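You operate a simulated robot arm through the tools that you are given. There is no shell and no other tool. Be economical: measure what you need, move in short steps, check, and stop when the job is done.

You run a simulated two-armed robot. Do the job below in one go: nothing can be reset, and whatever is moved stays where it is left.

JOB
Take the blue brush and put it on the middle shelf of the open rack. Then take the blue bowl and leave it on top of the cream trays on the far rail table on the wall side. Then take the pan from the wall bench and leave it on the shelf under the packing bench. Then push the service drawer shut. The order counts.

Only the result counts: the job must be done as asked and must still hold three seconds after the hand-in. Knocking over, shifting, dropping, spilling or breaking anything else fails it.

ROBOT AND FRAMES
Two 7-joint arms with two-finger parallel grippers on one trunk, on a base that drives. Base frame: it is fixed to the floor where the robot stands at the start and does not move with it; the origin is under the middle of the robot, x ahead of it, y to its left, z up. Units: m, degrees, N and s.
The left shoulder is at the start at [0.05, 0.209, 1.246], the right one opposite. With the tool pointing down near the work surface each hand reaches from about 0.1 to 0.84 m from the robot's upright axis, wherever it stands, measured 20 degrees to its own side. Places, roughly: blue bowl (14x13x6 cm) [-3.7, 10, 0.9]; blue brush (24x5x5 cm) [0.8, 0, 0.9]; middle shelf of the open rack [-1.8, -0.7, 0.9]; pan (16x14x7 cm) [-5, 10.2, 0.9]; service drawer [-7.1, 10.3, 0.7]; shelf under the packing bench [-0.6, 9.6, 0.3]; trays (18x23x12 cm) [-6, 7.8, 0.8]. Payload 4.4 kg a hand.
Tool frame (each hand has its own): the origin (TCP) lies between the finger pads and is the grasp point; the fingertips stand 0.023 m ahead of it; z points along the fingers, y is the line along which they close. The gripper opens to 0.094 m. The fingers are 0.038 m wide and 0.01 m thick; the gripper's body (0.054 by 0.096 m) begins 0.039 m behind the TCP.
Orientation is told as [roll, pitch, yaw] about the base's x, y, z axes, in that order, counted from this pose: with the fingers straight down and closing along the base's y, the tool's x points along the base's -x, its y along +y and its z along -z.

CONTROLS
- The arms move only by the tool apply_moves. It takes "left_moves", "right_moves" or both (then of equal length, played together; a hand with none holds still); each is a list of rows, each a list of 7 numbers: the finger opening in m, from 0 to 0.094, then the shift along the base's x, y, z in m, then the turn, a rotation vector about the base's x, y, z in degrees. In form: [[hand, x, y, z, ax, ay, az], ...]. A call has 1 to 12 rows; each row shifts and turns the commanded pose from where the row before left it. Each row takes 0.2 s and may step no farther than 0.05 m and 8.6 degrees from the row before; otherwise, or with a gripper value out of range, the whole call is refused. A pose out of reach is approached as far as the arm can. The call stops where the force on the tool passes 40 N (or 10 N more than at its start, if that is more) or the arm is blocked; 0.2 s more then pass. The fingers move at their own pace (about 0.108 m/s each) and stop on an object; they squeeze with about 35 N. The grip force told is the motor's: it shows also when the fingers shut on nothing. Time passes only in rows, and 0.2 s behind the last, so rows that do not move let the fingers close. The reply holds the time, the measured pose of the TCP, the force on the tool along the base axes, the opening and the grip force, in the units named above and with some noise, with the torque about the TCP (base axes, N m) and any sound that the robot's microphone picked up, and new pictures: "show" is both (left out), scene, wrist or none (wrist: the cameras of the hands that moved).
- Cameras (640 x 400 px; columns grow to the right, rows downward): "scene" is now at [0.1563, -0.0081, 1.4199]; the picture's right is [-0.09, -1.00, 0.00], its down [-0.55, 0.05, -0.84] and it looks along [0.83, -0.07, -0.55] (base axes); focal length 268 px, centre (320, 200). "left" rides on the left gripper at [0.087, -0.016, -0.074] in its tool frame; the picture's right is [0.18, 0.98, 0.00], its down [-0.58, 0.11, -0.81] and it looks along [-0.79, 0.15, 0.59] (tool axes); focal length 243 px, centre (320, 200). "right" rides on the right gripper at [0.086, 0.016, -0.075] in its tool frame; the picture's right is [-0.18, 0.98, 0.00], its down [-0.58, -0.11, -0.81] and it looks along [-0.79, -0.15, 0.59] (tool axes); focal length 243 px, centre (320, 200). There is no depth. A picture from a camera that has moved, and an enlarged one, comes with that camera's place and axes in the base frame and with its lens.
- raise_lower(by): slides the trunk up (or, below 0, down) by that many m; the arms and the scene camera ride with it, the base frame stays. It gives what a move gives, with no picture.
- roll_base(legs): drives the robot by 1 to 6 legs, each [ahead, left, turn to the left] in m, m and degrees, along the robot's own axes; the way and the turn of a leg run together, so that a leg with both is an arc; at most 1.5 m and 180 degrees a leg. The arms and the cameras ride along, it lands a little off, and it stops where it bumps. It gives what a move gives, and a new picture of the scene camera.
- head_to(pan, tilt): turns the head with the scene camera to pan (to the left, within 80 degrees either way) and tilt (down, from -29 to 69), counted from straight ahead of the robot. It gives what a move gives, and a new picture of the scene camera.
- inspect(camera, box): a new picture of the part [left, top, right, bottom] of that camera's present view, enlarged. The clock stands still meanwhile.
- job_done(): hands the job in; it is judged then, once.

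Go step by step. Nothing tells you exact positions but the pictures and the camera data: compare them with the known pose of the tool, close in by small moves and look again before you grip or let go. The budget is 165 turns and 260 pictures, counting those below and the enlarged ones. Unless the task says otherwise, let go and move clear before handing in.

The tools are called as name(argument=value, ...) on one line, values as JSON. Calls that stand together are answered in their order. apply_moves: Moves the arms, as the interface text tells. Its arguments: {"type":"object","properties":{"left_moves":{"type":"array"},"right_moves":{"type":"array"},"show":{"type":"string","enum":["both","scene","wrist","none"]}},"required":[]} The other tools are called the same way: raise_lower (by) slides the trunk up or down; roll_base (legs) drives the base; head_to (pan, tilt) turns the head that bears the scene camera; inspect (camera, box) takes an enlarged picture of a part of a camera's view; job_done () hands the job in.

At the start:

```text
clock: 0.0
left_ee_pos: [0.4634, 0.2175, 1.1792]
left_ee_rot: [-0.1, 0.0, 0.1]
left_wrist_force: [0.6, -0.3, 0.3]
left_wrist_torque: [-0.02, 0.0, -0.01]
left_opening: 0.0943
left_gripper_force: 0.0
right_ee_pos: [0.4597, -0.2211, 1.1921]
right_ee_rot: [0.0, 0.1, 0.0]
right_wrist_force: [-0.5, 0.1, -0.5]
right_wrist_torque: [-0.03, -0.02, -0.01]
right_opening: 0.094
right_gripper_force: 0.1
trunk travel left (down, up): [-0.325, 0.238]
robot x, y, heading: [-0.0019, -0.0, -0.1]
head pan, tilt: [-5.1, 33.3]
```

scene: 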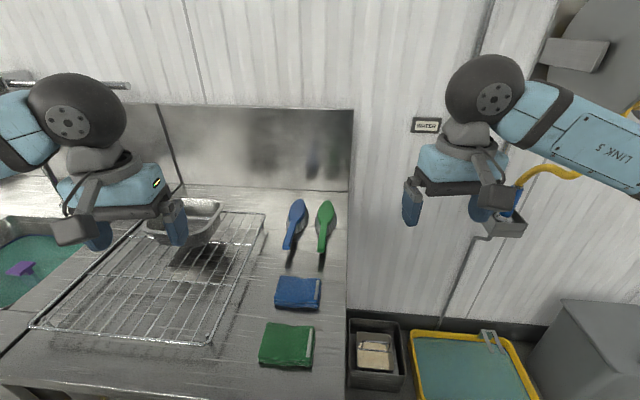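
right: 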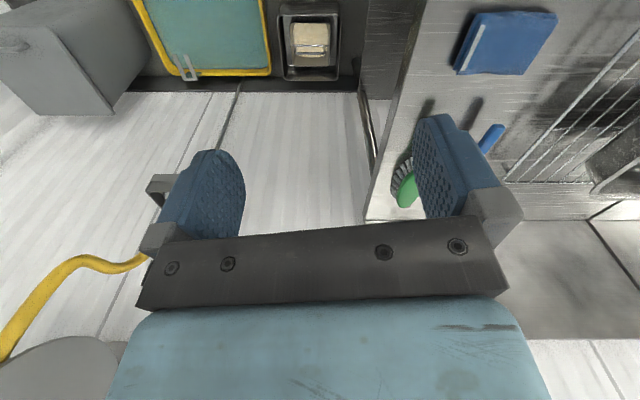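
left: 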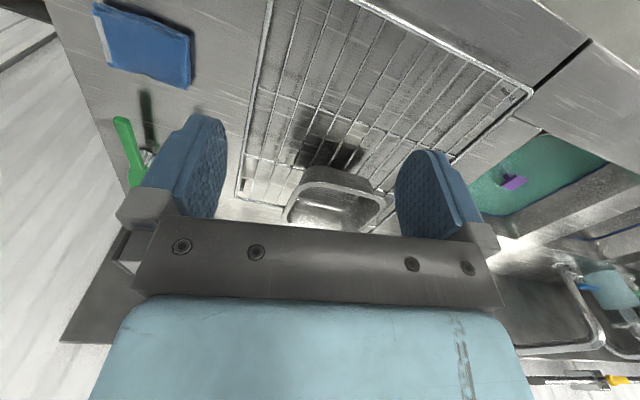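

I see the blue brush and the green brush side by side on the bench, about 0.8 m ahead. I'll enlarge the view to measure the blue one.

inspect(camera="scene", box=[240, 170, 400, 270])

inspect(camera="right", box=[360, 60, 600, 210])

```text
4.00 times, centred on (320, 220) of scene
camera zoom: at [0.1563, -0.0081, 1.4199], right [-0.09, -1.0, 0.0], down [-0.55, 0.05, -0.84], along [0.83, -0.07, -0.55], focal length 1073 px, centre (320, 120)
```

zoom: 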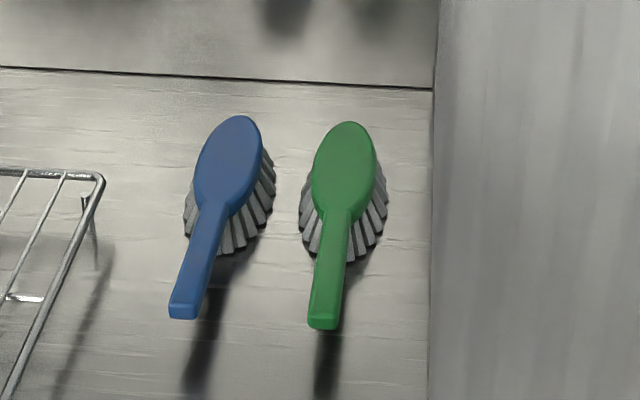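

```text
2.67 times, centred on (480, 135) of right
camera zoom: at [0.3746, -0.2049, 1.2681], right [0.18, 0.98, 0.0], down [0.58, -0.11, 0.81], along [0.79, -0.15, -0.59], focal length 647 px, centre (-107, 373)
```

zoom: 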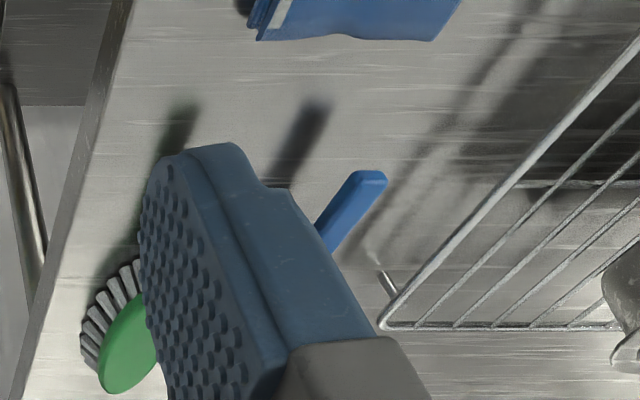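

The brush's handle tip triangulates to about (0.67, 0.034, 0.94), and its axis runs about 13° to the right. I want to see the rack before I choose a grip, so I'll look around with the head.

head_to(pan=-80, tilt=25)

head_to(pan=80, tilt=25)

```text
clock: 1.5
left_ee_pos: [0.463, 0.2172, 1.1772]
left_ee_rot: [-0.1, 0.0, 0.2]
left_wrist_force: [-0.2, -0.1, -1.0]
left_wrist_torque: [0.02, 0.01, 0.0]
left_opening: 0.094
left_gripper_force: 0.1
right_ee_pos: [0.4607, -0.2197, 1.1931]
right_ee_rot: [0.0, 0.1, 0.1]
right_wrist_force: [-0.3, 0.5, -0.8]
right_wrist_torque: [0.0, -0.03, 0.03]
right_opening: 0.0942
right_gripper_force: 0.0
trunk travel left (down, up): [-0.325, 0.238]
robot x, y, heading: [0.0025, 0.0007, -0.0]
head pan, tilt: [-80.0, 25.0]
camera scene: at [0.0838, -0.0909, 1.433], right [-0.98, -0.17, 0.0], down [-0.07, 0.42, -0.91], along [0.16, -0.89, -0.42], focal length 268 px, centre (320, 200)
```

scene: 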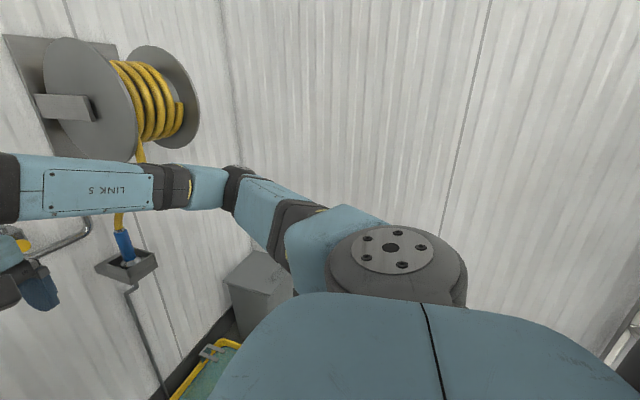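

```text
clock: 3.9
left_ee_pos: [0.4632, 0.2166, 1.1796]
left_ee_rot: [-0.1, 0.1, 0.1]
left_wrist_force: [-0.1, 0.4, 0.0]
left_wrist_torque: [0.02, 0.02, -0.04]
left_opening: 0.0939
left_gripper_force: 0.0
right_ee_pos: [0.4619, -0.2206, 1.1928]
right_ee_rot: [-0.1, 0.0, 0.2]
right_wrist_force: [0.3, -0.8, -0.4]
right_wrist_torque: [0.0, -0.01, -0.02]
right_opening: 0.0938
right_gripper_force: 0.0
trunk travel left (down, up): [-0.325, 0.238]
robot x, y, heading: [-0.0009, -0.0005, -0.1]
head pan, tilt: [80.0, 25.0]
camera scene: at [0.0837, 0.0905, 1.433], right [0.98, -0.17, 0.0], down [-0.07, -0.42, -0.91], along [0.16, 0.89, -0.42], focal length 268 px, centre (320, 200)
```

scene: 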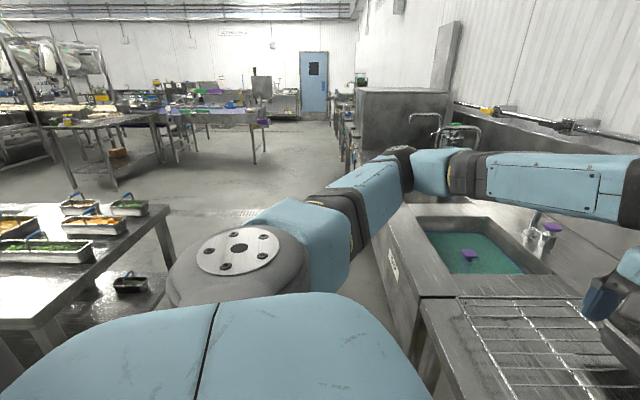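

The room stretches away to the left, and the wall and hose reel are to the right. I'll turn right in place to see the rack behind me.

roll_base(legs=[[0, 0, -110]])

head_to(pan=-45, tilt=20)

```text
clock: 8.9
left_ee_pos: [0.0459, -0.509, 1.1796]
left_ee_rot: [0.0, 0.1, -109.8]
left_wrist_force: [0.3, 0.3, 0.7]
left_wrist_torque: [0.02, -0.01, 0.03]
left_opening: 0.0942
left_gripper_force: 0.0
right_ee_pos: [-0.3641, -0.3589, 1.1943]
right_ee_rot: [0.0, 0.0, -109.9]
right_wrist_force: [0.2, 1.2, 1.4]
right_wrist_torque: [-0.02, 0.02, 0.0]
right_opening: 0.0939
right_gripper_force: 0.0
trunk travel left (down, up): [-0.325, 0.238]
robot x, y, heading: [0.0011, -0.003, -110.0]
head pan, tilt: [80.0, 25.0]
camera scene: at [0.0572, -0.1095, 1.433], right [-0.5, -0.87, 0.0], down [-0.37, 0.21, -0.91], along [0.79, -0.45, -0.42], focal length 268 px, centre (320, 200)
```

scene: 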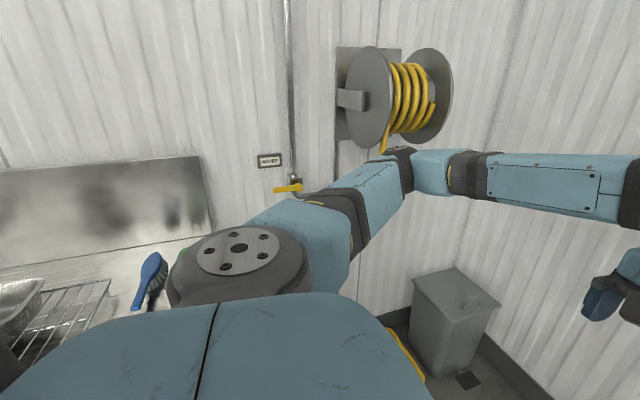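

```text
clock: 11.0
left_ee_pos: [0.0451, -0.5098, 1.1791]
left_ee_rot: [0.0, 0.0, -109.8]
left_wrist_force: [0.0, 0.2, -0.8]
left_wrist_torque: [-0.03, 0.0, 0.0]
left_opening: 0.0941
left_gripper_force: 0.0
right_ee_pos: [-0.3646, -0.3584, 1.1921]
right_ee_rot: [0.0, 0.0, -109.9]
right_wrist_force: [-0.1, -0.1, -0.1]
right_wrist_torque: [0.0, -0.03, 0.02]
right_opening: 0.094
right_gripper_force: 0.1
trunk travel left (down, up): [-0.325, 0.238]
robot x, y, heading: [0.0045, -0.0009, -109.9]
head pan, tilt: [-45.0, 20.0]
camera scene: at [-0.1069, -0.1032, 1.4411], right [-0.42, 0.91, 0.0], down [0.31, 0.15, -0.94], along [-0.85, -0.4, -0.34], focal length 268 px, centre (320, 200)
```

scene: 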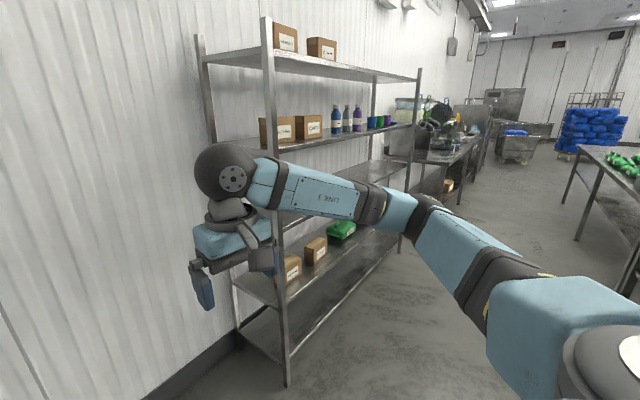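

The rack is along the right wall and is open at its front. Its middle shelf is behind my arm in this view. I'll turn back and grip the brush by its handle with the right hand tilted, so it can slide in between the shelves.

roll_base(legs=[[0, 0, 110]])

head_to(pan=-3, tilt=38)

apply_moves(right_moves=[[0.094, 0.02, 0.04, 0.0, 0, -8, 0], [0.094, 0.02, 0.04, 0.0, 0, -8, 0], [0.094, 0.02, 0.04, 0.0, 0, -8, 0], [0.094, 0.02, 0.04, -0.02, 0, -8, 0], [0.094, 0.02, 0.04, -0.02, 0, -8, 0], [0.094, 0.02, 0.03, -0.03, 0, -5, 0], [0.094, 0.0, 0.01, -0.03, 0, 0, -6.5], [0.094, 0.0, 0.01, -0.03, 0, 0, -6.5]])

```text
clock: 16.0
left_ee_pos: [0.4647, 0.2127, 1.1791]
left_ee_rot: [0.0, 0.0, -0.5]
left_wrist_force: [0.4, 0.9, 0.1]
left_wrist_torque: [0.0, -0.01, -0.04]
left_opening: 0.0941
left_gripper_force: 0.1
right_ee_pos: [0.4581, -0.2248, 1.1924]
right_ee_rot: [0.0, 0.1, -0.7]
right_wrist_force: [0.5, -0.5, 0.6]
right_wrist_torque: [0.01, -0.02, -0.03]
right_opening: 0.094
right_gripper_force: 0.1
trunk travel left (down, up): [-0.325, 0.238]
robot x, y, heading: [0.0009, -0.0008, -0.8]
head pan, tilt: [-45.0, 20.0]
camera scene: at [0.1329, -0.0674, 1.4411], right [-0.71, -0.7, 0.0], down [-0.24, 0.24, -0.94], along [0.66, -0.67, -0.34], focal length 268 px, centre (320, 200)
```

scene: 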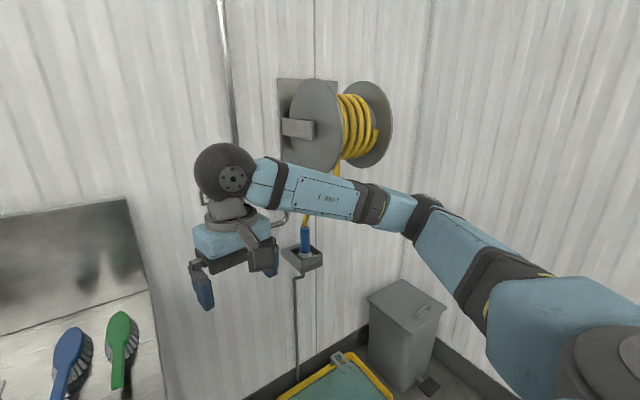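

```text
clock: 17.1
left_ee_pos: [0.4668, 0.2127, 1.1794]
left_ee_rot: [0.0, 0.0, -0.5]
left_wrist_force: [0.4, 0.0, -0.3]
left_wrist_torque: [-0.01, 0.02, -0.02]
left_opening: 0.0942
left_gripper_force: 0.1
right_ee_pos: [0.4592, -0.226, 1.1922]
right_ee_rot: [0.0, 0.1, -0.5]
right_wrist_force: [0.3, 0.4, 0.2]
right_wrist_torque: [-0.01, 0.0, -0.01]
right_opening: 0.0942
right_gripper_force: 0.2
trunk travel left (down, up): [-0.325, 0.238]
robot x, y, heading: [0.0011, 0.001, -0.6]
head pan, tilt: [-3.0, 38.0]
camera scene: at [0.1539, -0.0064, 1.4127], right [-0.06, -1.0, 0.0], down [-0.61, 0.04, -0.79], along [0.79, -0.05, -0.62], focal length 268 px, centre (320, 200)
```

scene: 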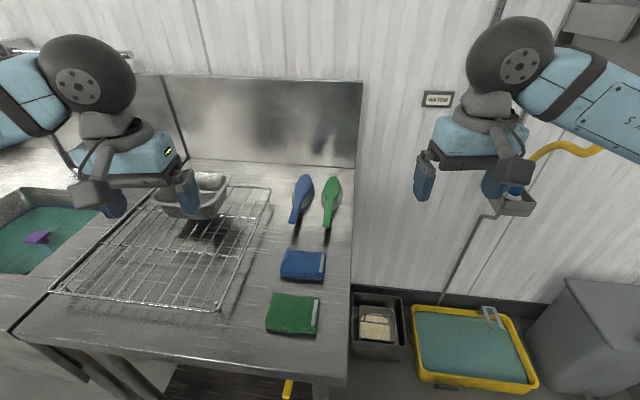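

```text
clock: 18.9
left_ee_pos: [0.4661, 0.2133, 1.1789]
left_ee_rot: [-0.1, 0.0, -0.5]
left_wrist_force: [-0.1, 1.5, 0.4]
left_wrist_torque: [-0.01, 0.03, 0.03]
left_opening: 0.0941
left_gripper_force: 0.1
right_ee_pos: [0.5768, 0.0258, 1.0632]
right_ee_rot: [0.7, -45.0, -13.9]
right_wrist_force: [0.5, 0.5, -1.1]
right_wrist_torque: [-0.02, -0.02, -0.01]
right_opening: 0.0939
right_gripper_force: 0.0
trunk travel left (down, up): [-0.325, 0.238]
robot x, y, heading: [-0.0001, 0.002, -0.9]
head pan, tilt: [-3.0, 38.0]
camera scene: at [0.1544, -0.0051, 1.4126], right [-0.06, -1.0, 0.0], down [-0.61, 0.04, -0.79], along [0.79, -0.05, -0.62], focal length 268 px, centre (320, 200)
camera right: at [0.4697, 0.068, 1.0549], right [0.36, 0.92, 0.14], down [-0.18, -0.08, 0.98], along [0.92, -0.37, 0.14], focal length 243 px, centre (320, 200)
```

scene: 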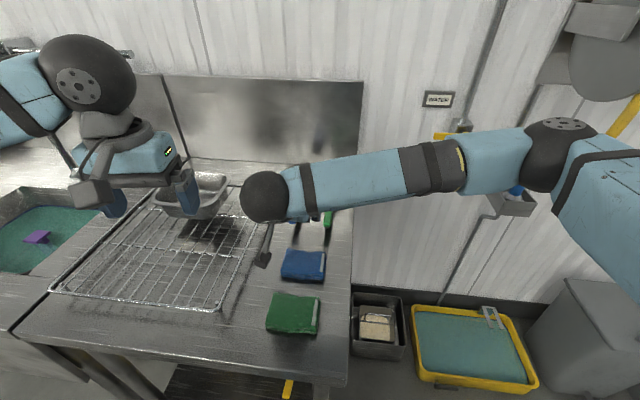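
right: 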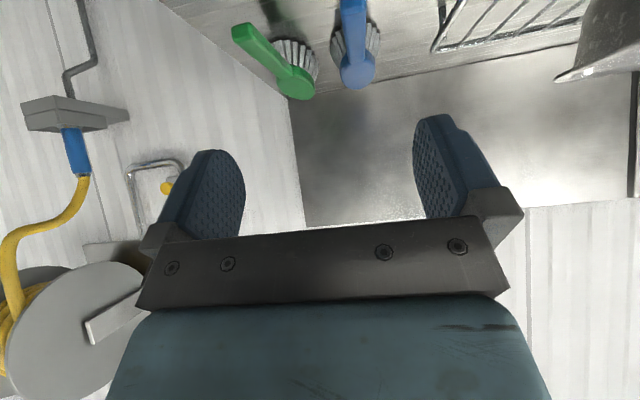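

The hand is now behind and above the handle, tilted 45°. I'll move down along the tool axis and stop short to check.

apply_moves(right_moves=[[0.075, 0.035, -0.002, -0.02, 0, 0, 0], [0.075, 0.03, -0.001, -0.03, 0, 0, 0], [0.075, 0.03, -0.001, -0.03, 0, 0, 0]])

inspect(camera="scene", box=[200, 130, 400, 255])

```text
clock: 19.6
left_ee_pos: [0.467, 0.213, 1.1794]
left_ee_rot: [0.0, 0.0, -0.5]
left_wrist_force: [0.4, -0.3, 0.0]
left_wrist_torque: [0.0, -0.03, 0.04]
left_opening: 0.0938
left_gripper_force: 0.1
right_ee_pos: [0.6722, 0.021, 0.9801]
right_ee_rot: [0.6, -45.0, -13.9]
right_wrist_force: [-0.6, -0.2, -0.6]
right_wrist_torque: [0.0, -0.02, 0.03]
right_opening: 0.075
right_gripper_force: 0.0
trunk travel left (down, up): [-0.325, 0.238]
robot x, y, heading: [0.0012, -0.0003, -0.6]
head pan, tilt: [-3.0, 38.0]
camera scene: at [0.1548, -0.0062, 1.4126], right [-0.06, -1.0, 0.0], down [-0.62, 0.04, -0.79], along [0.79, -0.05, -0.62], focal length 268 px, centre (320, 200)
camera right: at [0.5656, 0.0631, 0.9733], right [0.35, 0.92, 0.14], down [-0.18, -0.08, 0.98], along [0.92, -0.37, 0.14], focal length 243 px, centre (320, 200)
```

scene: 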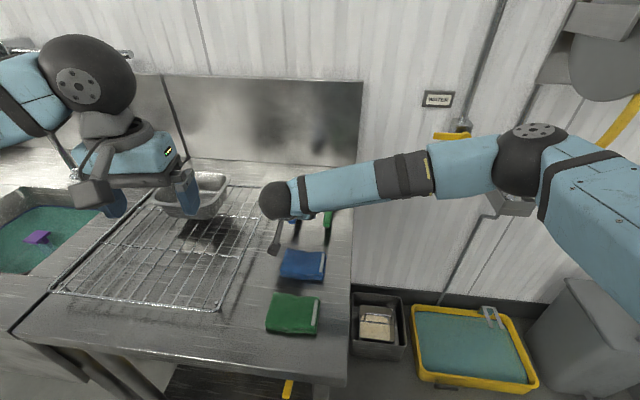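
right: 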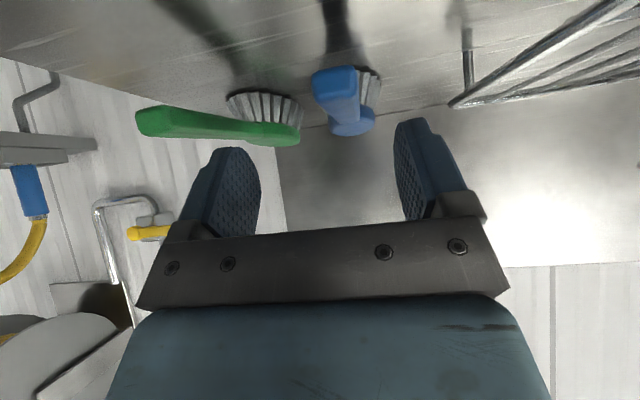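

```text
3.20 times, centred on (300, 192) of scene
camera zoom: at [0.1548, -0.0062, 1.4126], right [-0.06, -1.0, 0.0], down [-0.62, 0.04, -0.79], along [0.79, -0.05, -0.62], focal length 858 px, centre (384, 224)
```

zoom: 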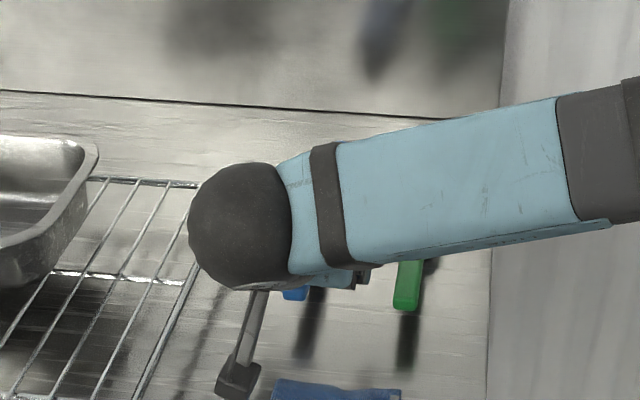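

The handle is centred between the fingers. I'll reduce the tilt a little so the wrist camera clears the cloth, then move the last few centimetres down and close.

apply_moves(right_moves=[[0.075, 0.02, 0.001, -0.01, 1.2, 4.85, 0], [0.075, 0.02, 0.0, -0.018, 1.2, 4.85, 0], [0.075, 0.02, -0.001, -0.018, 0, 0, 0]])

apply_moves(right_moves=[[0.0, 0, 0, 0, 0, 0, 0], [0.0, 0, 0, 0, 0, 0, 0], [0.0, 0, 0, 0, 0, 0, 0], [0.0, 0, 0, 0, 0, 0, 0]], show="wrist")

```text
clock: 20.4
left_ee_pos: [0.4659, 0.2121, 1.179]
left_ee_rot: [0.0, -0.1, -0.5]
left_wrist_force: [-0.2, 0.5, 0.4]
left_wrist_torque: [-0.06, -0.03, -0.01]
left_opening: 0.094
left_gripper_force: 0.1
right_ee_pos: [0.7317, 0.0212, 0.9367]
right_ee_rot: [0.5, -34.9, -13.9]
right_wrist_force: [0.9, -0.1, 0.8]
right_wrist_torque: [-0.01, 0.01, 0.01]
right_opening: 0.075
right_gripper_force: 0.0
trunk travel left (down, up): [-0.325, 0.238]
robot x, y, heading: [-0.0009, 0.002, -0.5]
head pan, tilt: [-3.0, 38.0]
camera scene: at [0.1544, -0.0061, 1.4126], right [-0.06, -1.0, 0.0], down [-0.61, 0.04, -0.79], along [0.79, -0.05, -0.62], focal length 268 px, centre (320, 200)
camera right: at [0.6254, 0.0633, 0.9485], right [0.38, 0.92, 0.11], down [-0.01, -0.12, 0.99], along [0.93, -0.37, -0.03], focal length 243 px, centre (320, 200)
```

scene: 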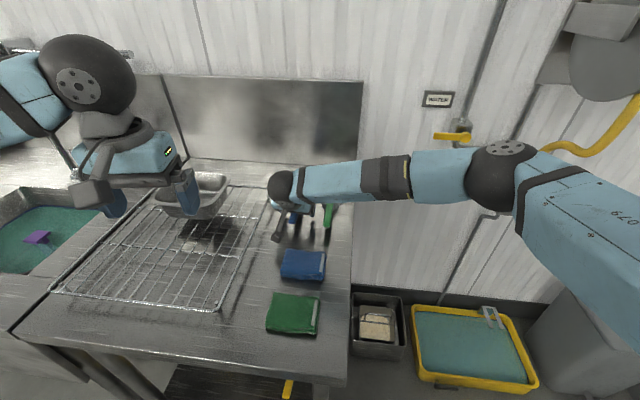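
right: 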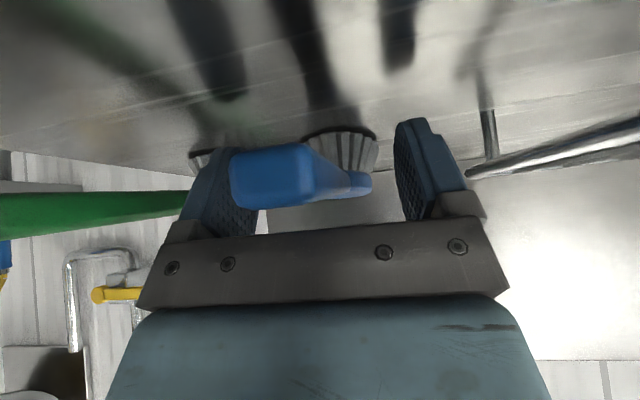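

```text
clock: 21.4
left_ee_pos: [0.4664, 0.2119, 1.1797]
left_ee_rot: [-0.1, 0.0, -0.4]
left_wrist_force: [0.1, -0.1, 0.5]
left_wrist_torque: [0.01, 0.0, 0.03]
left_opening: 0.0941
left_gripper_force: 0.1
right_ee_pos: [0.7322, 0.0218, 0.9362]
right_ee_rot: [0.7, -35.0, -13.9]
right_wrist_force: [0.4, -0.8, 0.2]
right_wrist_torque: [-0.04, 0.05, 0.0]
right_opening: 0.0253
right_gripper_force: 34.9
trunk travel left (down, up): [-0.325, 0.238]
robot x, y, heading: [-0.0018, 0.0041, -0.6]
head pan, tilt: [-3.0, 38.0]
camera right: at [0.6248, 0.063, 0.9488], right [0.38, 0.92, 0.11], down [-0.01, -0.12, 0.99], along [0.93, -0.37, -0.03], focal length 243 px, centre (320, 200)
```

right: 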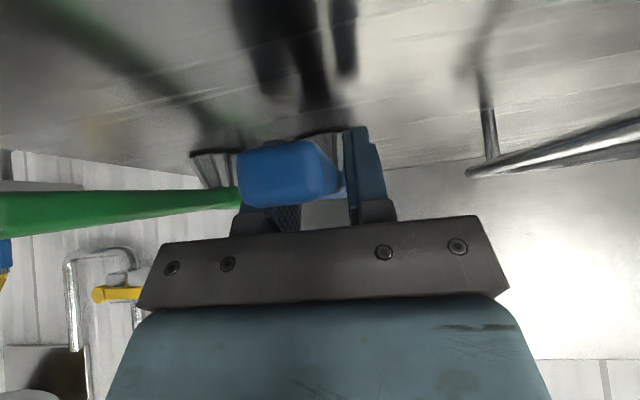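

The handle is gripped, with the fingers 25 mm apart. I'll lift straight up and look.

apply_moves(right_moves=[[0.0, 0, 0, 0.02, 0, 0, 0], [0.0, 0, 0, 0.04, 0, 0, 0], [0.0, 0, 0, 0.04, 0, 0, 0], [0.0, 0, 0, 0.04, 0, 0, 0], [0.0, -0.04, -0.01, 0.03, 0, 0, 0], [0.0, -0.05, -0.02, 0.02, 0, 0, 0], [0.0, -0.05, -0.02, 0, 0, 0, 0], [0.0, -0.05, -0.03, 0, 0, 0, 0]])

```text
refused: row 5 steps farther than a row can; nothing moved
```

apply_moves(right_moves=[[0.0, 0, 0, 0.02, 0, 0, 0], [0.0, 0, 0, 0.04, 0, 0, 0], [0.0, 0, 0, 0.04, 0, 0, 0], [0.0, 0, 0, 0.04, 0, 0, 0], [0.0, -0.03, -0.01, 0.03, 0, 0, 0], [0.0, -0.04, -0.02, 0.02, 0, 0, 0], [0.0, -0.04, -0.02, 0, 0, 0, 0], [0.0, -0.04, -0.03, 0, 0, 0, 0]])

```text
clock: 23.2
left_ee_pos: [0.4636, 0.2103, 1.1807]
left_ee_rot: [0.2, -0.2, -0.6]
left_wrist_force: [-0.4, 0.0, 0.3]
left_wrist_torque: [0.04, 0.01, 0.0]
left_opening: 0.0937
left_gripper_force: 0.0
right_ee_pos: [0.5828, -0.0627, 1.1258]
right_ee_rot: [0.8, -35.1, -14.0]
right_wrist_force: [-0.2, -0.6, -1.1]
right_wrist_torque: [0.06, 0.09, 0.01]
right_opening: 0.0256
right_gripper_force: 35.0
trunk travel left (down, up): [-0.325, 0.238]
robot x, y, heading: [-0.0004, -0.002, -0.5]
head pan, tilt: [-3.0, 38.0]
camera scene: at [0.1527, -0.0084, 1.4129], right [-0.06, -1.0, 0.0], down [-0.61, 0.04, -0.79], along [0.79, -0.05, -0.61], focal length 268 px, centre (320, 200)
camera right: at [0.4758, -0.0207, 1.1386], right [0.38, 0.92, 0.12], down [-0.01, -0.12, 0.99], along [0.93, -0.37, -0.03], focal length 243 px, centre (320, 200)
```

scene: 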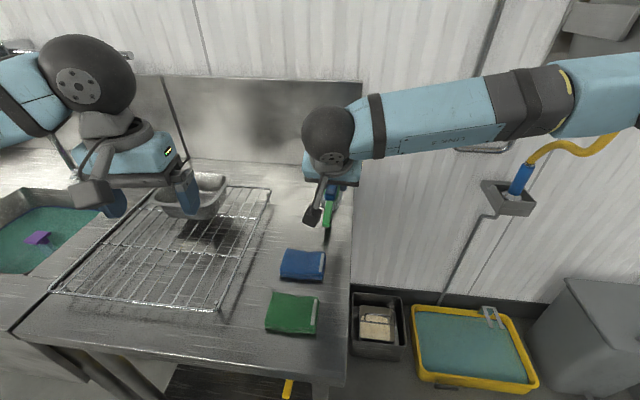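
right: 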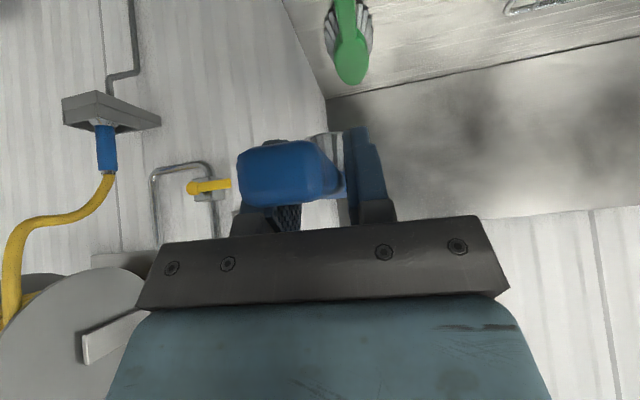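

The brush is held. I'll turn right to face the wall, then look along the aisle by the rack.

roll_base(legs=[[0, 0, -90]])

head_to(pan=-78, tilt=30)

```text
clock: 27.5
left_ee_pos: [0.2102, -0.4664, 1.1791]
left_ee_rot: [-0.1, 0.0, -90.8]
left_wrist_force: [0.0, -0.1, 0.6]
left_wrist_torque: [0.0, 0.0, -0.01]
left_opening: 0.094
left_gripper_force: 0.0
right_ee_pos: [-0.0635, -0.5837, 1.1258]
right_ee_rot: [0.7, -35.0, -104.2]
right_wrist_force: [0.2, -0.3, -1.1]
right_wrist_torque: [0.1, -0.03, -0.01]
right_opening: 0.0255
right_gripper_force: 34.5
trunk travel left (down, up): [-0.325, 0.238]
robot x, y, heading: [0.0012, 0.0006, -90.6]
head pan, tilt: [-3.0, 38.0]
camera scene: at [-0.0065, -0.1539, 1.4126], right [-1.0, 0.07, 0.0], down [0.04, 0.61, -0.79], along [-0.05, -0.79, -0.62], focal length 268 px, centre (320, 200)
```

scene: 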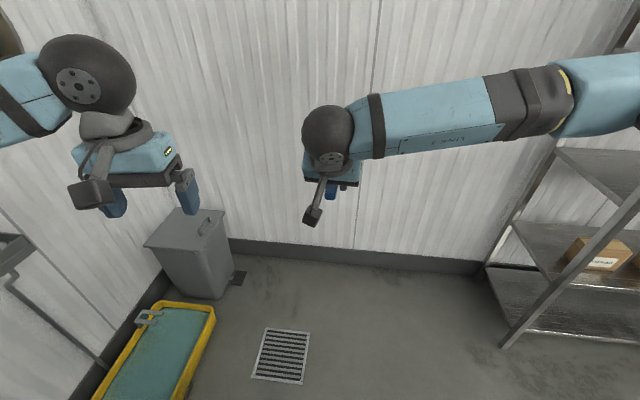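

```text
clock: 28.9
left_ee_pos: [0.2097, -0.4668, 1.1792]
left_ee_rot: [0.0, -0.1, -90.9]
left_wrist_force: [-1.0, 0.6, -0.6]
left_wrist_torque: [0.02, 0.03, -0.01]
left_opening: 0.094
left_gripper_force: 0.1
right_ee_pos: [-0.063, -0.5842, 1.1249]
right_ee_rot: [0.6, -35.0, -104.1]
right_wrist_force: [-0.5, -0.2, -0.4]
right_wrist_torque: [0.12, -0.01, 0.01]
right_opening: 0.0257
right_gripper_force: 34.7
trunk travel left (down, up): [-0.325, 0.238]
robot x, y, heading: [-0.0002, 0.0007, -90.9]
head pan, tilt: [-78.0, 30.0]
camera scene: at [-0.0894, -0.0853, 1.425], right [-0.19, 0.98, 0.0], down [0.49, 0.1, -0.87], along [-0.85, -0.17, -0.5], focal length 268 px, centre (320, 200)
```

scene: 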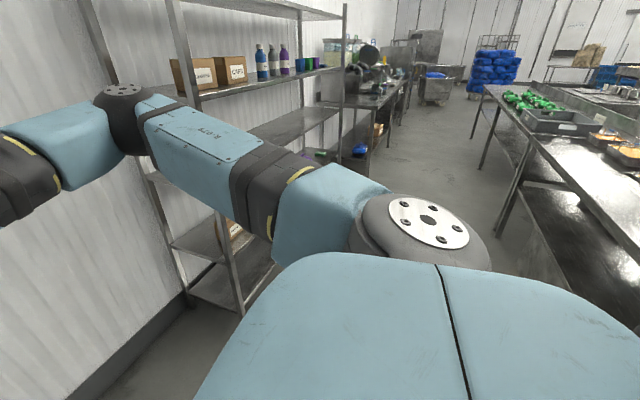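

The rack is angled about 10° to my axes, and its front edge runs from about (-0.98, -0.72) to (-2.75, -0.4). I'll pull the hand in a bit, turn 10° more and strafe along the aisle.

apply_moves(right_moves=[[0.0, 0, 0.04, 0.01, 0, 0, 0], [0.0, 0, 0.04, 0.01, 0, 0, 0], [0.0, 0, 0.04, 0.01, 0, 0, 0]], show="none")

roll_base(legs=[[0, 0, -10], [0, -0.8, 0]])

```text
clock: 29.8
left_ee_pos: [0.2103, -0.4654, 1.1794]
left_ee_rot: [0.0, 0.0, -90.8]
left_wrist_force: [0.1, 0.3, -0.4]
left_wrist_torque: [0.01, 0.01, -0.01]
left_opening: 0.0939
left_gripper_force: 0.2
right_ee_pos: [-0.0644, -0.4635, 1.1553]
right_ee_rot: [0.6, -35.0, -104.1]
right_wrist_force: [-0.1, 1.1, -0.2]
right_wrist_torque: [0.05, 0.0, 0.02]
right_opening: 0.0256
right_gripper_force: 35.1
trunk travel left (down, up): [-0.325, 0.238]
robot x, y, heading: [0.0008, -0.0008, -90.7]
head pan, tilt: [-78.0, 30.0]
```

```text
clock: 37.9
left_ee_pos: [-0.6725, -0.3409, 1.1789]
left_ee_rot: [0.0, 0.0, -101.6]
left_wrist_force: [-0.8, -0.5, -0.6]
left_wrist_torque: [0.04, -0.01, -0.01]
left_opening: 0.0939
left_gripper_force: 0.0
right_ee_pos: [-0.9411, -0.2869, 1.1543]
right_ee_rot: [0.6, -35.0, -115.0]
right_wrist_force: [-0.5, -0.1, -2.1]
right_wrist_torque: [0.1, -0.04, 0.03]
right_opening: 0.0255
right_gripper_force: 35.3
trunk travel left (down, up): [-0.325, 0.238]
robot x, y, heading: [-0.7928, 0.1562, -101.8]
head pan, tilt: [-78.0, 30.0]
camera scene: at [-0.8943, 0.091, 1.425], right [0.0, 1.0, 0.0], down [0.5, 0.0, -0.87], along [-0.87, 0.0, -0.5], focal length 268 px, centre (320, 200)
```

scene: 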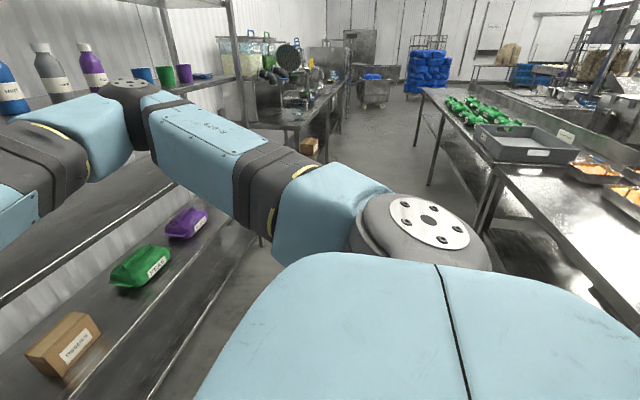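

I'm alongside the rack now. I'll look straight at it to judge the alignment.

head_to(pan=0, tilt=25)

head_to(pan=-45, tilt=30)

```text
clock: 39.4
left_ee_pos: [-0.6727, -0.3399, 1.1794]
left_ee_rot: [-0.1, 0.0, -101.7]
left_wrist_force: [0.3, -0.4, 0.3]
left_wrist_torque: [0.0, -0.03, 0.01]
left_opening: 0.094
left_gripper_force: 0.0
right_ee_pos: [-0.94, -0.2858, 1.1541]
right_ee_rot: [0.6, -35.1, -115.0]
right_wrist_force: [-0.7, -0.6, -0.7]
right_wrist_torque: [0.11, -0.06, -0.05]
right_opening: 0.0257
right_gripper_force: 34.6
trunk travel left (down, up): [-0.325, 0.238]
robot x, y, heading: [-0.7892, 0.1607, -101.8]
head pan, tilt: [0.0, 25.0]
camera scene: at [-0.8227, 0.0011, 1.433], right [-0.98, 0.2, 0.0], down [0.09, 0.41, -0.91], along [-0.19, -0.89, -0.42], focal length 268 px, centre (320, 200)
```

scene: 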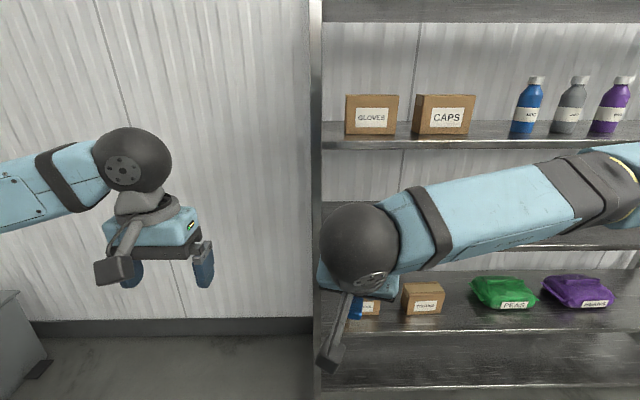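

```text
clock: 40.5
left_ee_pos: [-0.672, -0.3415, 1.1802]
left_ee_rot: [0.0, 0.1, -101.7]
left_wrist_force: [0.1, -1.6, -0.1]
left_wrist_torque: [-0.01, -0.04, -0.02]
left_opening: 0.0941
left_gripper_force: 0.1
right_ee_pos: [-0.9404, -0.2874, 1.1544]
right_ee_rot: [0.7, -35.0, -115.1]
right_wrist_force: [0.6, -0.1, -1.1]
right_wrist_torque: [0.1, -0.02, 0.0]
right_opening: 0.0258
right_gripper_force: 35.4
trunk travel left (down, up): [-0.325, 0.238]
robot x, y, heading: [-0.7911, 0.1549, -101.8]
head pan, tilt: [-45.0, 30.0]
camera scene: at [-0.8795, 0.0417, 1.425], right [-0.55, 0.84, 0.0], down [0.42, 0.27, -0.87], along [-0.72, -0.47, -0.5], focal length 268 px, centre (320, 200)
```

scene: 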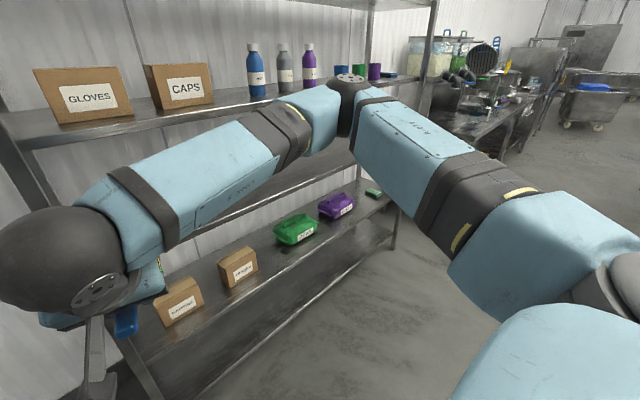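

I'm square to the rack now. I'll check the shelf rows in detail without the arm in the way by looking from two pans.

roll_base(legs=[[0, -0.75, 0]])

head_to(pan=5, tilt=25)

```text
clock: 47.6
left_ee_pos: [-1.4033, -0.1911, 1.1802]
left_ee_rot: [0.1, 0.0, -100.9]
left_wrist_force: [0.1, 0.5, 0.3]
left_wrist_torque: [-0.02, 0.01, 0.02]
left_opening: 0.094
left_gripper_force: 0.0
right_ee_pos: [-1.6724, -0.1409, 1.1551]
right_ee_rot: [0.6, -35.0, -114.2]
right_wrist_force: [0.7, -0.3, -0.9]
right_wrist_torque: [0.07, -0.03, 0.0]
right_opening: 0.0256
right_gripper_force: 34.9
trunk travel left (down, up): [-0.325, 0.238]
robot x, y, heading: [-1.5276, 0.306, -100.9]
head pan, tilt: [-45.0, 30.0]
camera scene: at [-1.6159, 0.1881, 1.425], right [-0.56, 0.83, 0.0], down [0.41, 0.28, -0.87], along [-0.72, -0.49, -0.5], focal length 268 px, centre (320, 200)
```

scene: 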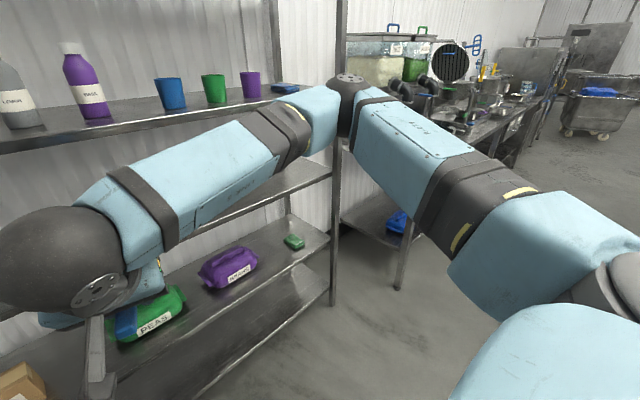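

```text
clock: 48.7
left_ee_pos: [-1.4031, -0.1903, 1.1797]
left_ee_rot: [0.0, 0.0, -100.8]
left_wrist_force: [-0.1, -0.9, 0.1]
left_wrist_torque: [0.02, 0.02, 0.0]
left_opening: 0.0939
left_gripper_force: 0.0
right_ee_pos: [-1.6708, -0.1417, 1.1541]
right_ee_rot: [0.6, -35.1, -114.1]
right_wrist_force: [-0.2, -0.5, -1.4]
right_wrist_torque: [0.08, -0.03, -0.02]
right_opening: 0.0259
right_gripper_force: 34.8
trunk travel left (down, up): [-0.325, 0.238]
robot x, y, heading: [-1.5304, 0.3032, -101.0]
head pan, tilt: [5.0, 25.0]
camera scene: at [-1.5505, 0.1472, 1.433], right [-0.99, 0.1, 0.0], down [0.04, 0.42, -0.91], along [-0.09, -0.9, -0.42], focal length 268 px, centre (320, 200)
```

scene: 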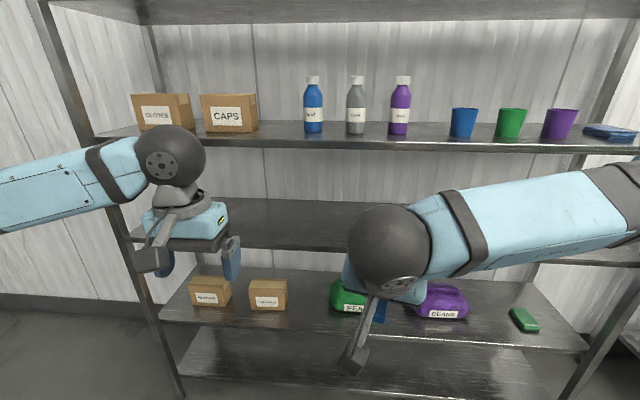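

The middle shelf is empty in front of me. I'll enlarge it to get accurate edge rows.

inspect(camera="scene", box=[220, 110, 380, 270])

inspect(camera="right", box=[0, 0, 640, 400])

```text
2.50 times, centred on (300, 190) of scene
camera zoom: at [-1.5505, 0.1472, 1.433], right [-0.99, 0.1, 0.0], down [0.04, 0.42, -0.91], along [-0.09, -0.9, -0.42], focal length 671 px, centre (370, 225)
```

zoom: 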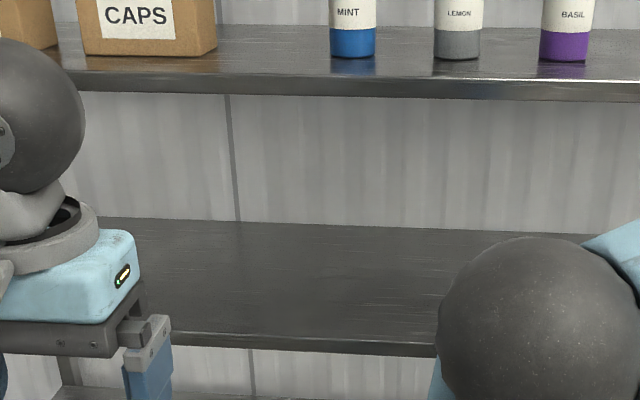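

```text
1.00 times, centred on (320, 200) of right (not enlarged: the box is as wide or as high as the picture)
camera zoom: at [-1.6112, -0.0441, 1.1669], right [0.84, -0.53, 0.11], down [-0.11, 0.03, 0.99], along [-0.53, -0.84, -0.03], focal length 243 px, centre (320, 200)
```

zoom: 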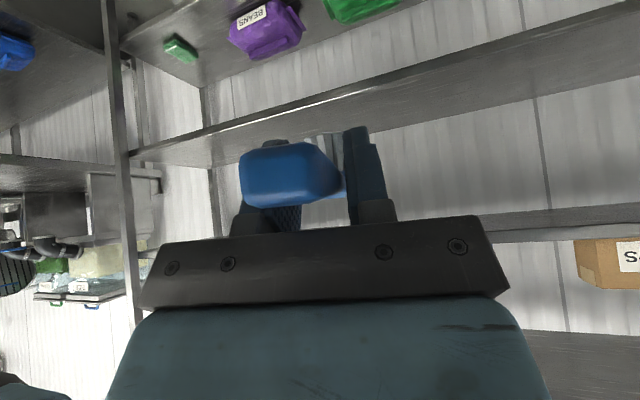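

The middle shelf lies at about z = 0.93 and the shelf above at about 1.25, with the front edge about 0.88 m ahead of my axis. I'll pull the left hand back, lower the brush to entry height and drive 0.2 m nearer.

apply_moves(right_moves=[[0.0, 0, 0, -0.03, 0, 0, 0], [0.0, 0, 0, -0.03, 0, 0, 0], [0.0, 0, 0, -0.03, 0, 0, 0], [0.0, 0, 0, -0.025, 0, 0, 0]], left_moves=[[0.05, 0.0076, 0.039, 0.02, 0, 0, 0], [0.05, 0.0076, 0.039, 0.0, 0, 0, 0], [0.05, 0.0076, 0.039, 0, 0, 0, 0], [0.05, 0.0076, 0.039, 0, 0, 0, 0]], show="none")

roll_base(legs=[[0.2, 0, 0]])

```text
clock: 49.7
left_ee_pos: [-1.3752, -0.038, 1.2011]
left_ee_rot: [0.0, 0.1, -100.8]
left_wrist_force: [0.3, 0.2, -1.5]
left_wrist_torque: [0.01, 0.0, -0.01]
left_opening: 0.05
left_gripper_force: 0.1
left hand out of reach, approached as far as the arm can: row 4
right_ee_pos: [-1.6703, -0.1398, 1.0396]
right_ee_rot: [0.7, -34.9, -114.2]
right_wrist_force: [-0.2, -0.6, -0.5]
right_wrist_torque: [0.09, -0.04, 0.0]
right_opening: 0.0256
right_gripper_force: 34.5
trunk travel left (down, up): [-0.325, 0.238]
robot x, y, heading: [-1.5258, 0.3095, -101.0]
head pan, tilt: [5.0, 25.0]
```

```text
clock: 51.3
left_ee_pos: [-1.4103, -0.2301, 1.2006]
left_ee_rot: [0.0, 0.2, -100.7]
left_wrist_force: [0.6, 0.1, 0.4]
left_wrist_torque: [0.02, -0.01, -0.02]
left_opening: 0.0499
left_gripper_force: 0.1
right_ee_pos: [-1.7045, -0.3326, 1.0389]
right_ee_rot: [0.6, -34.9, -113.9]
right_wrist_force: [-0.1, -0.1, -1.5]
right_wrist_torque: [0.05, -0.05, 0.0]
right_opening: 0.0258
right_gripper_force: 35.3
trunk travel left (down, up): [-0.325, 0.238]
robot x, y, heading: [-1.5643, 0.1082, -100.6]
head pan, tilt: [5.0, 25.0]
camera scene: at [-1.5862, -0.0447, 1.433], right [-1.0, 0.1, 0.0], down [0.04, 0.42, -0.91], along [-0.09, -0.9, -0.42], focal length 268 px, centre (320, 200)
```

scene: 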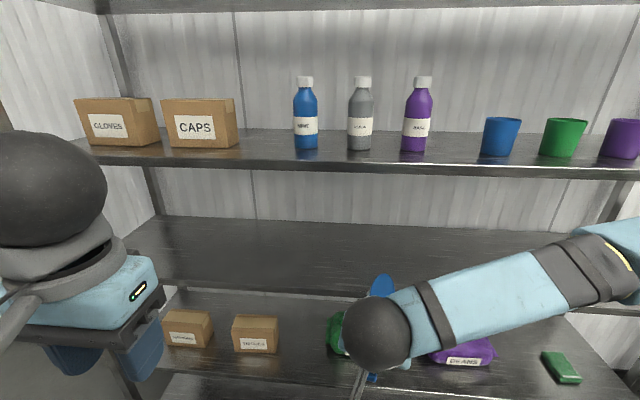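

I'm closer now. I'll measure the shelf edge again for a parallax height check.

inspect(camera="scene", box=[240, 150, 400, 310])

inspect(camera="right", box=[0, 0, 640, 400])

```text
2.50 times, centred on (320, 230) of scene
camera zoom: at [-1.5862, -0.0447, 1.433], right [-1.0, 0.1, 0.0], down [0.04, 0.42, -0.91], along [-0.09, -0.9, -0.42], focal length 671 px, centre (320, 125)
```

zoom: 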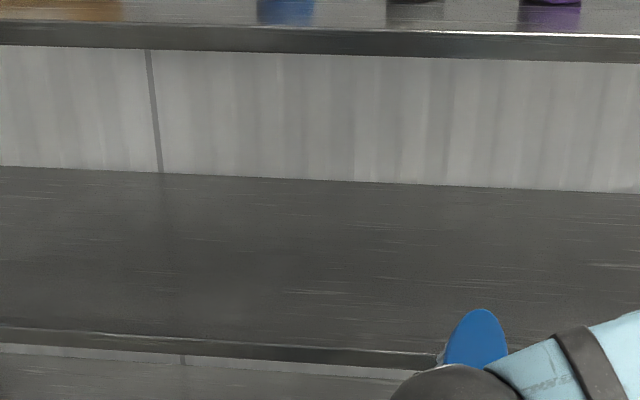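

```text
1.00 times, centred on (320, 200) of right (not enlarged: the box is as wide or as high as the picture)
camera zoom: at [-1.645, -0.2351, 1.0513], right [0.84, -0.53, 0.11], down [-0.11, 0.03, 0.99], along [-0.53, -0.85, -0.03], focal length 243 px, centre (320, 200)
```

zoom: 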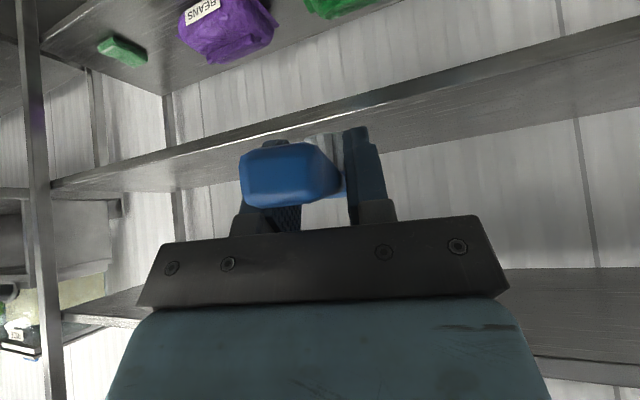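

The shelf surface measures about 0.92 and the front edge is about 0.23 m ahead of the TCP. I'll slide the brush in level, with 7 cm clearance underneath.

apply_moves(right_moves=[[0.0, -0.0091, -0.0466, 0, 0, 0, 0], [0.0, -0.0091, -0.0466, 0, 0, 0, 0], [0.0, -0.0091, -0.0466, 0, 0, 0, 0], [0.0, -0.0091, -0.0466, 0, 0, 0, 0], [0.0, -0.0091, -0.0466, 0, 0, 0, 0], [0.0, -0.0091, -0.0466, 0, 0, 0, 0]])

```text
clock: 52.7
left_ee_pos: [-1.411, -0.2312, 1.2001]
left_ee_rot: [0.0, 0.2, -100.5]
left_wrist_force: [0.2, -0.9, -0.2]
left_wrist_torque: [0.04, -0.01, 0.0]
left_opening: 0.05
left_gripper_force: 0.0
right_ee_pos: [-1.7621, -0.6122, 1.0374]
right_ee_rot: [0.6, -35.0, -113.9]
right_wrist_force: [0.0, -0.3, -0.8]
right_wrist_torque: [0.08, -0.07, 0.0]
right_opening: 0.0256
right_gripper_force: 34.7
trunk travel left (down, up): [-0.325, 0.238]
robot x, y, heading: [-1.5679, 0.1133, -100.7]
head pan, tilt: [5.0, 25.0]
camera scene: at [-1.5859, -0.0456, 1.4328], right [-1.0, 0.1, 0.0], down [0.04, 0.42, -0.91], along [-0.09, -0.9, -0.42], focal length 268 px, centre (320, 200)
camera right: at [-1.7015, -0.5147, 1.0498], right [0.84, -0.53, 0.11], down [-0.11, 0.03, 0.99], along [-0.53, -0.85, -0.03], focal length 243 px, centre (320, 200)
```

scene: 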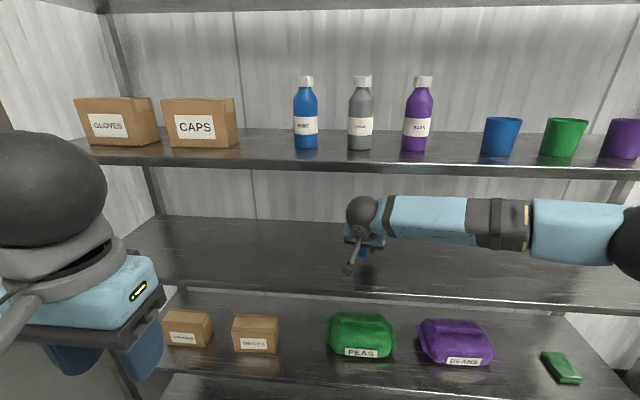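
right: 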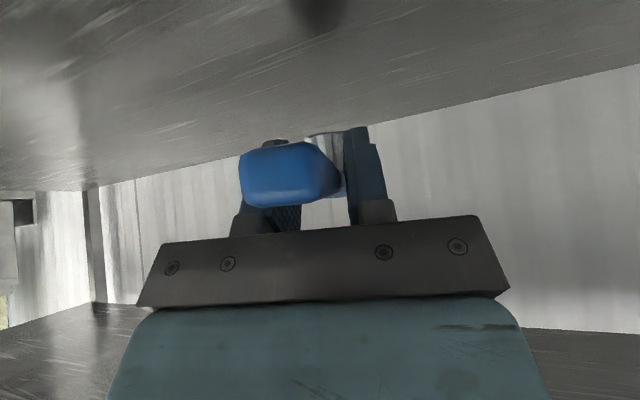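

The brush is over the shelf. I'll lower it gently until it touches.

apply_moves(right_moves=[[0.0, 0, 0, -0.02, 0, 0, 0], [0.0, 0, 0, -0.02, 0, 0, 0], [0.0, 0, 0, -0.01, 0, 0, 0]])

```text
clock: 53.5
left_ee_pos: [-1.4109, -0.2295, 1.2027]
left_ee_rot: [0.0, 0.1, -100.5]
left_wrist_force: [-0.2, 0.1, 0.5]
left_wrist_torque: [-0.02, 0.0, 0.01]
left_opening: 0.0498
left_gripper_force: 0.1
right_ee_pos: [-1.7603, -0.6118, 0.9881]
right_ee_rot: [0.5, -34.9, -113.9]
right_wrist_force: [0.3, -0.2, -1.2]
right_wrist_torque: [0.13, -0.02, 0.01]
right_opening: 0.0258
right_gripper_force: 35.1
trunk travel left (down, up): [-0.325, 0.238]
robot x, y, heading: [-1.5609, 0.1153, -100.3]
head pan, tilt: [5.0, 25.0]
camera scene: at [-1.5863, -0.0445, 1.433], right [-1.0, 0.1, 0.0], down [0.04, 0.42, -0.91], along [-0.09, -0.9, -0.42], focal length 268 px, centre (320, 200)
camera right: at [-1.7009, -0.5144, 1.0016], right [0.84, -0.53, 0.11], down [-0.11, 0.03, 0.99], along [-0.53, -0.85, -0.03], focal length 243 px, centre (320, 200)
```

scene: 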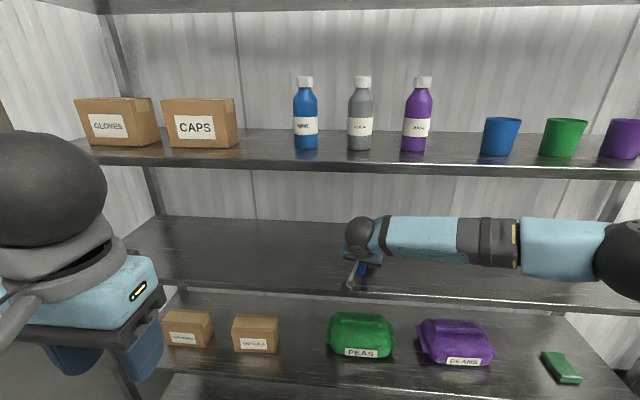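
right: 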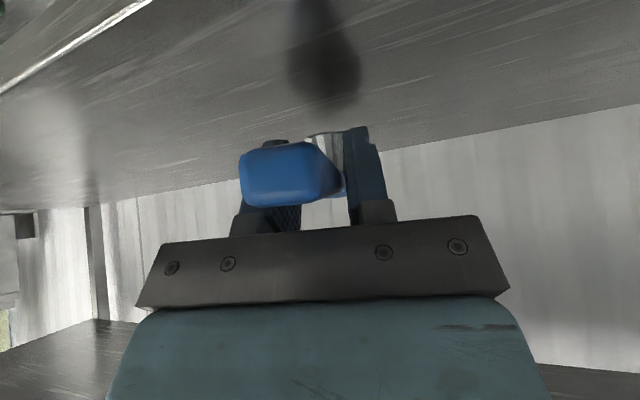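

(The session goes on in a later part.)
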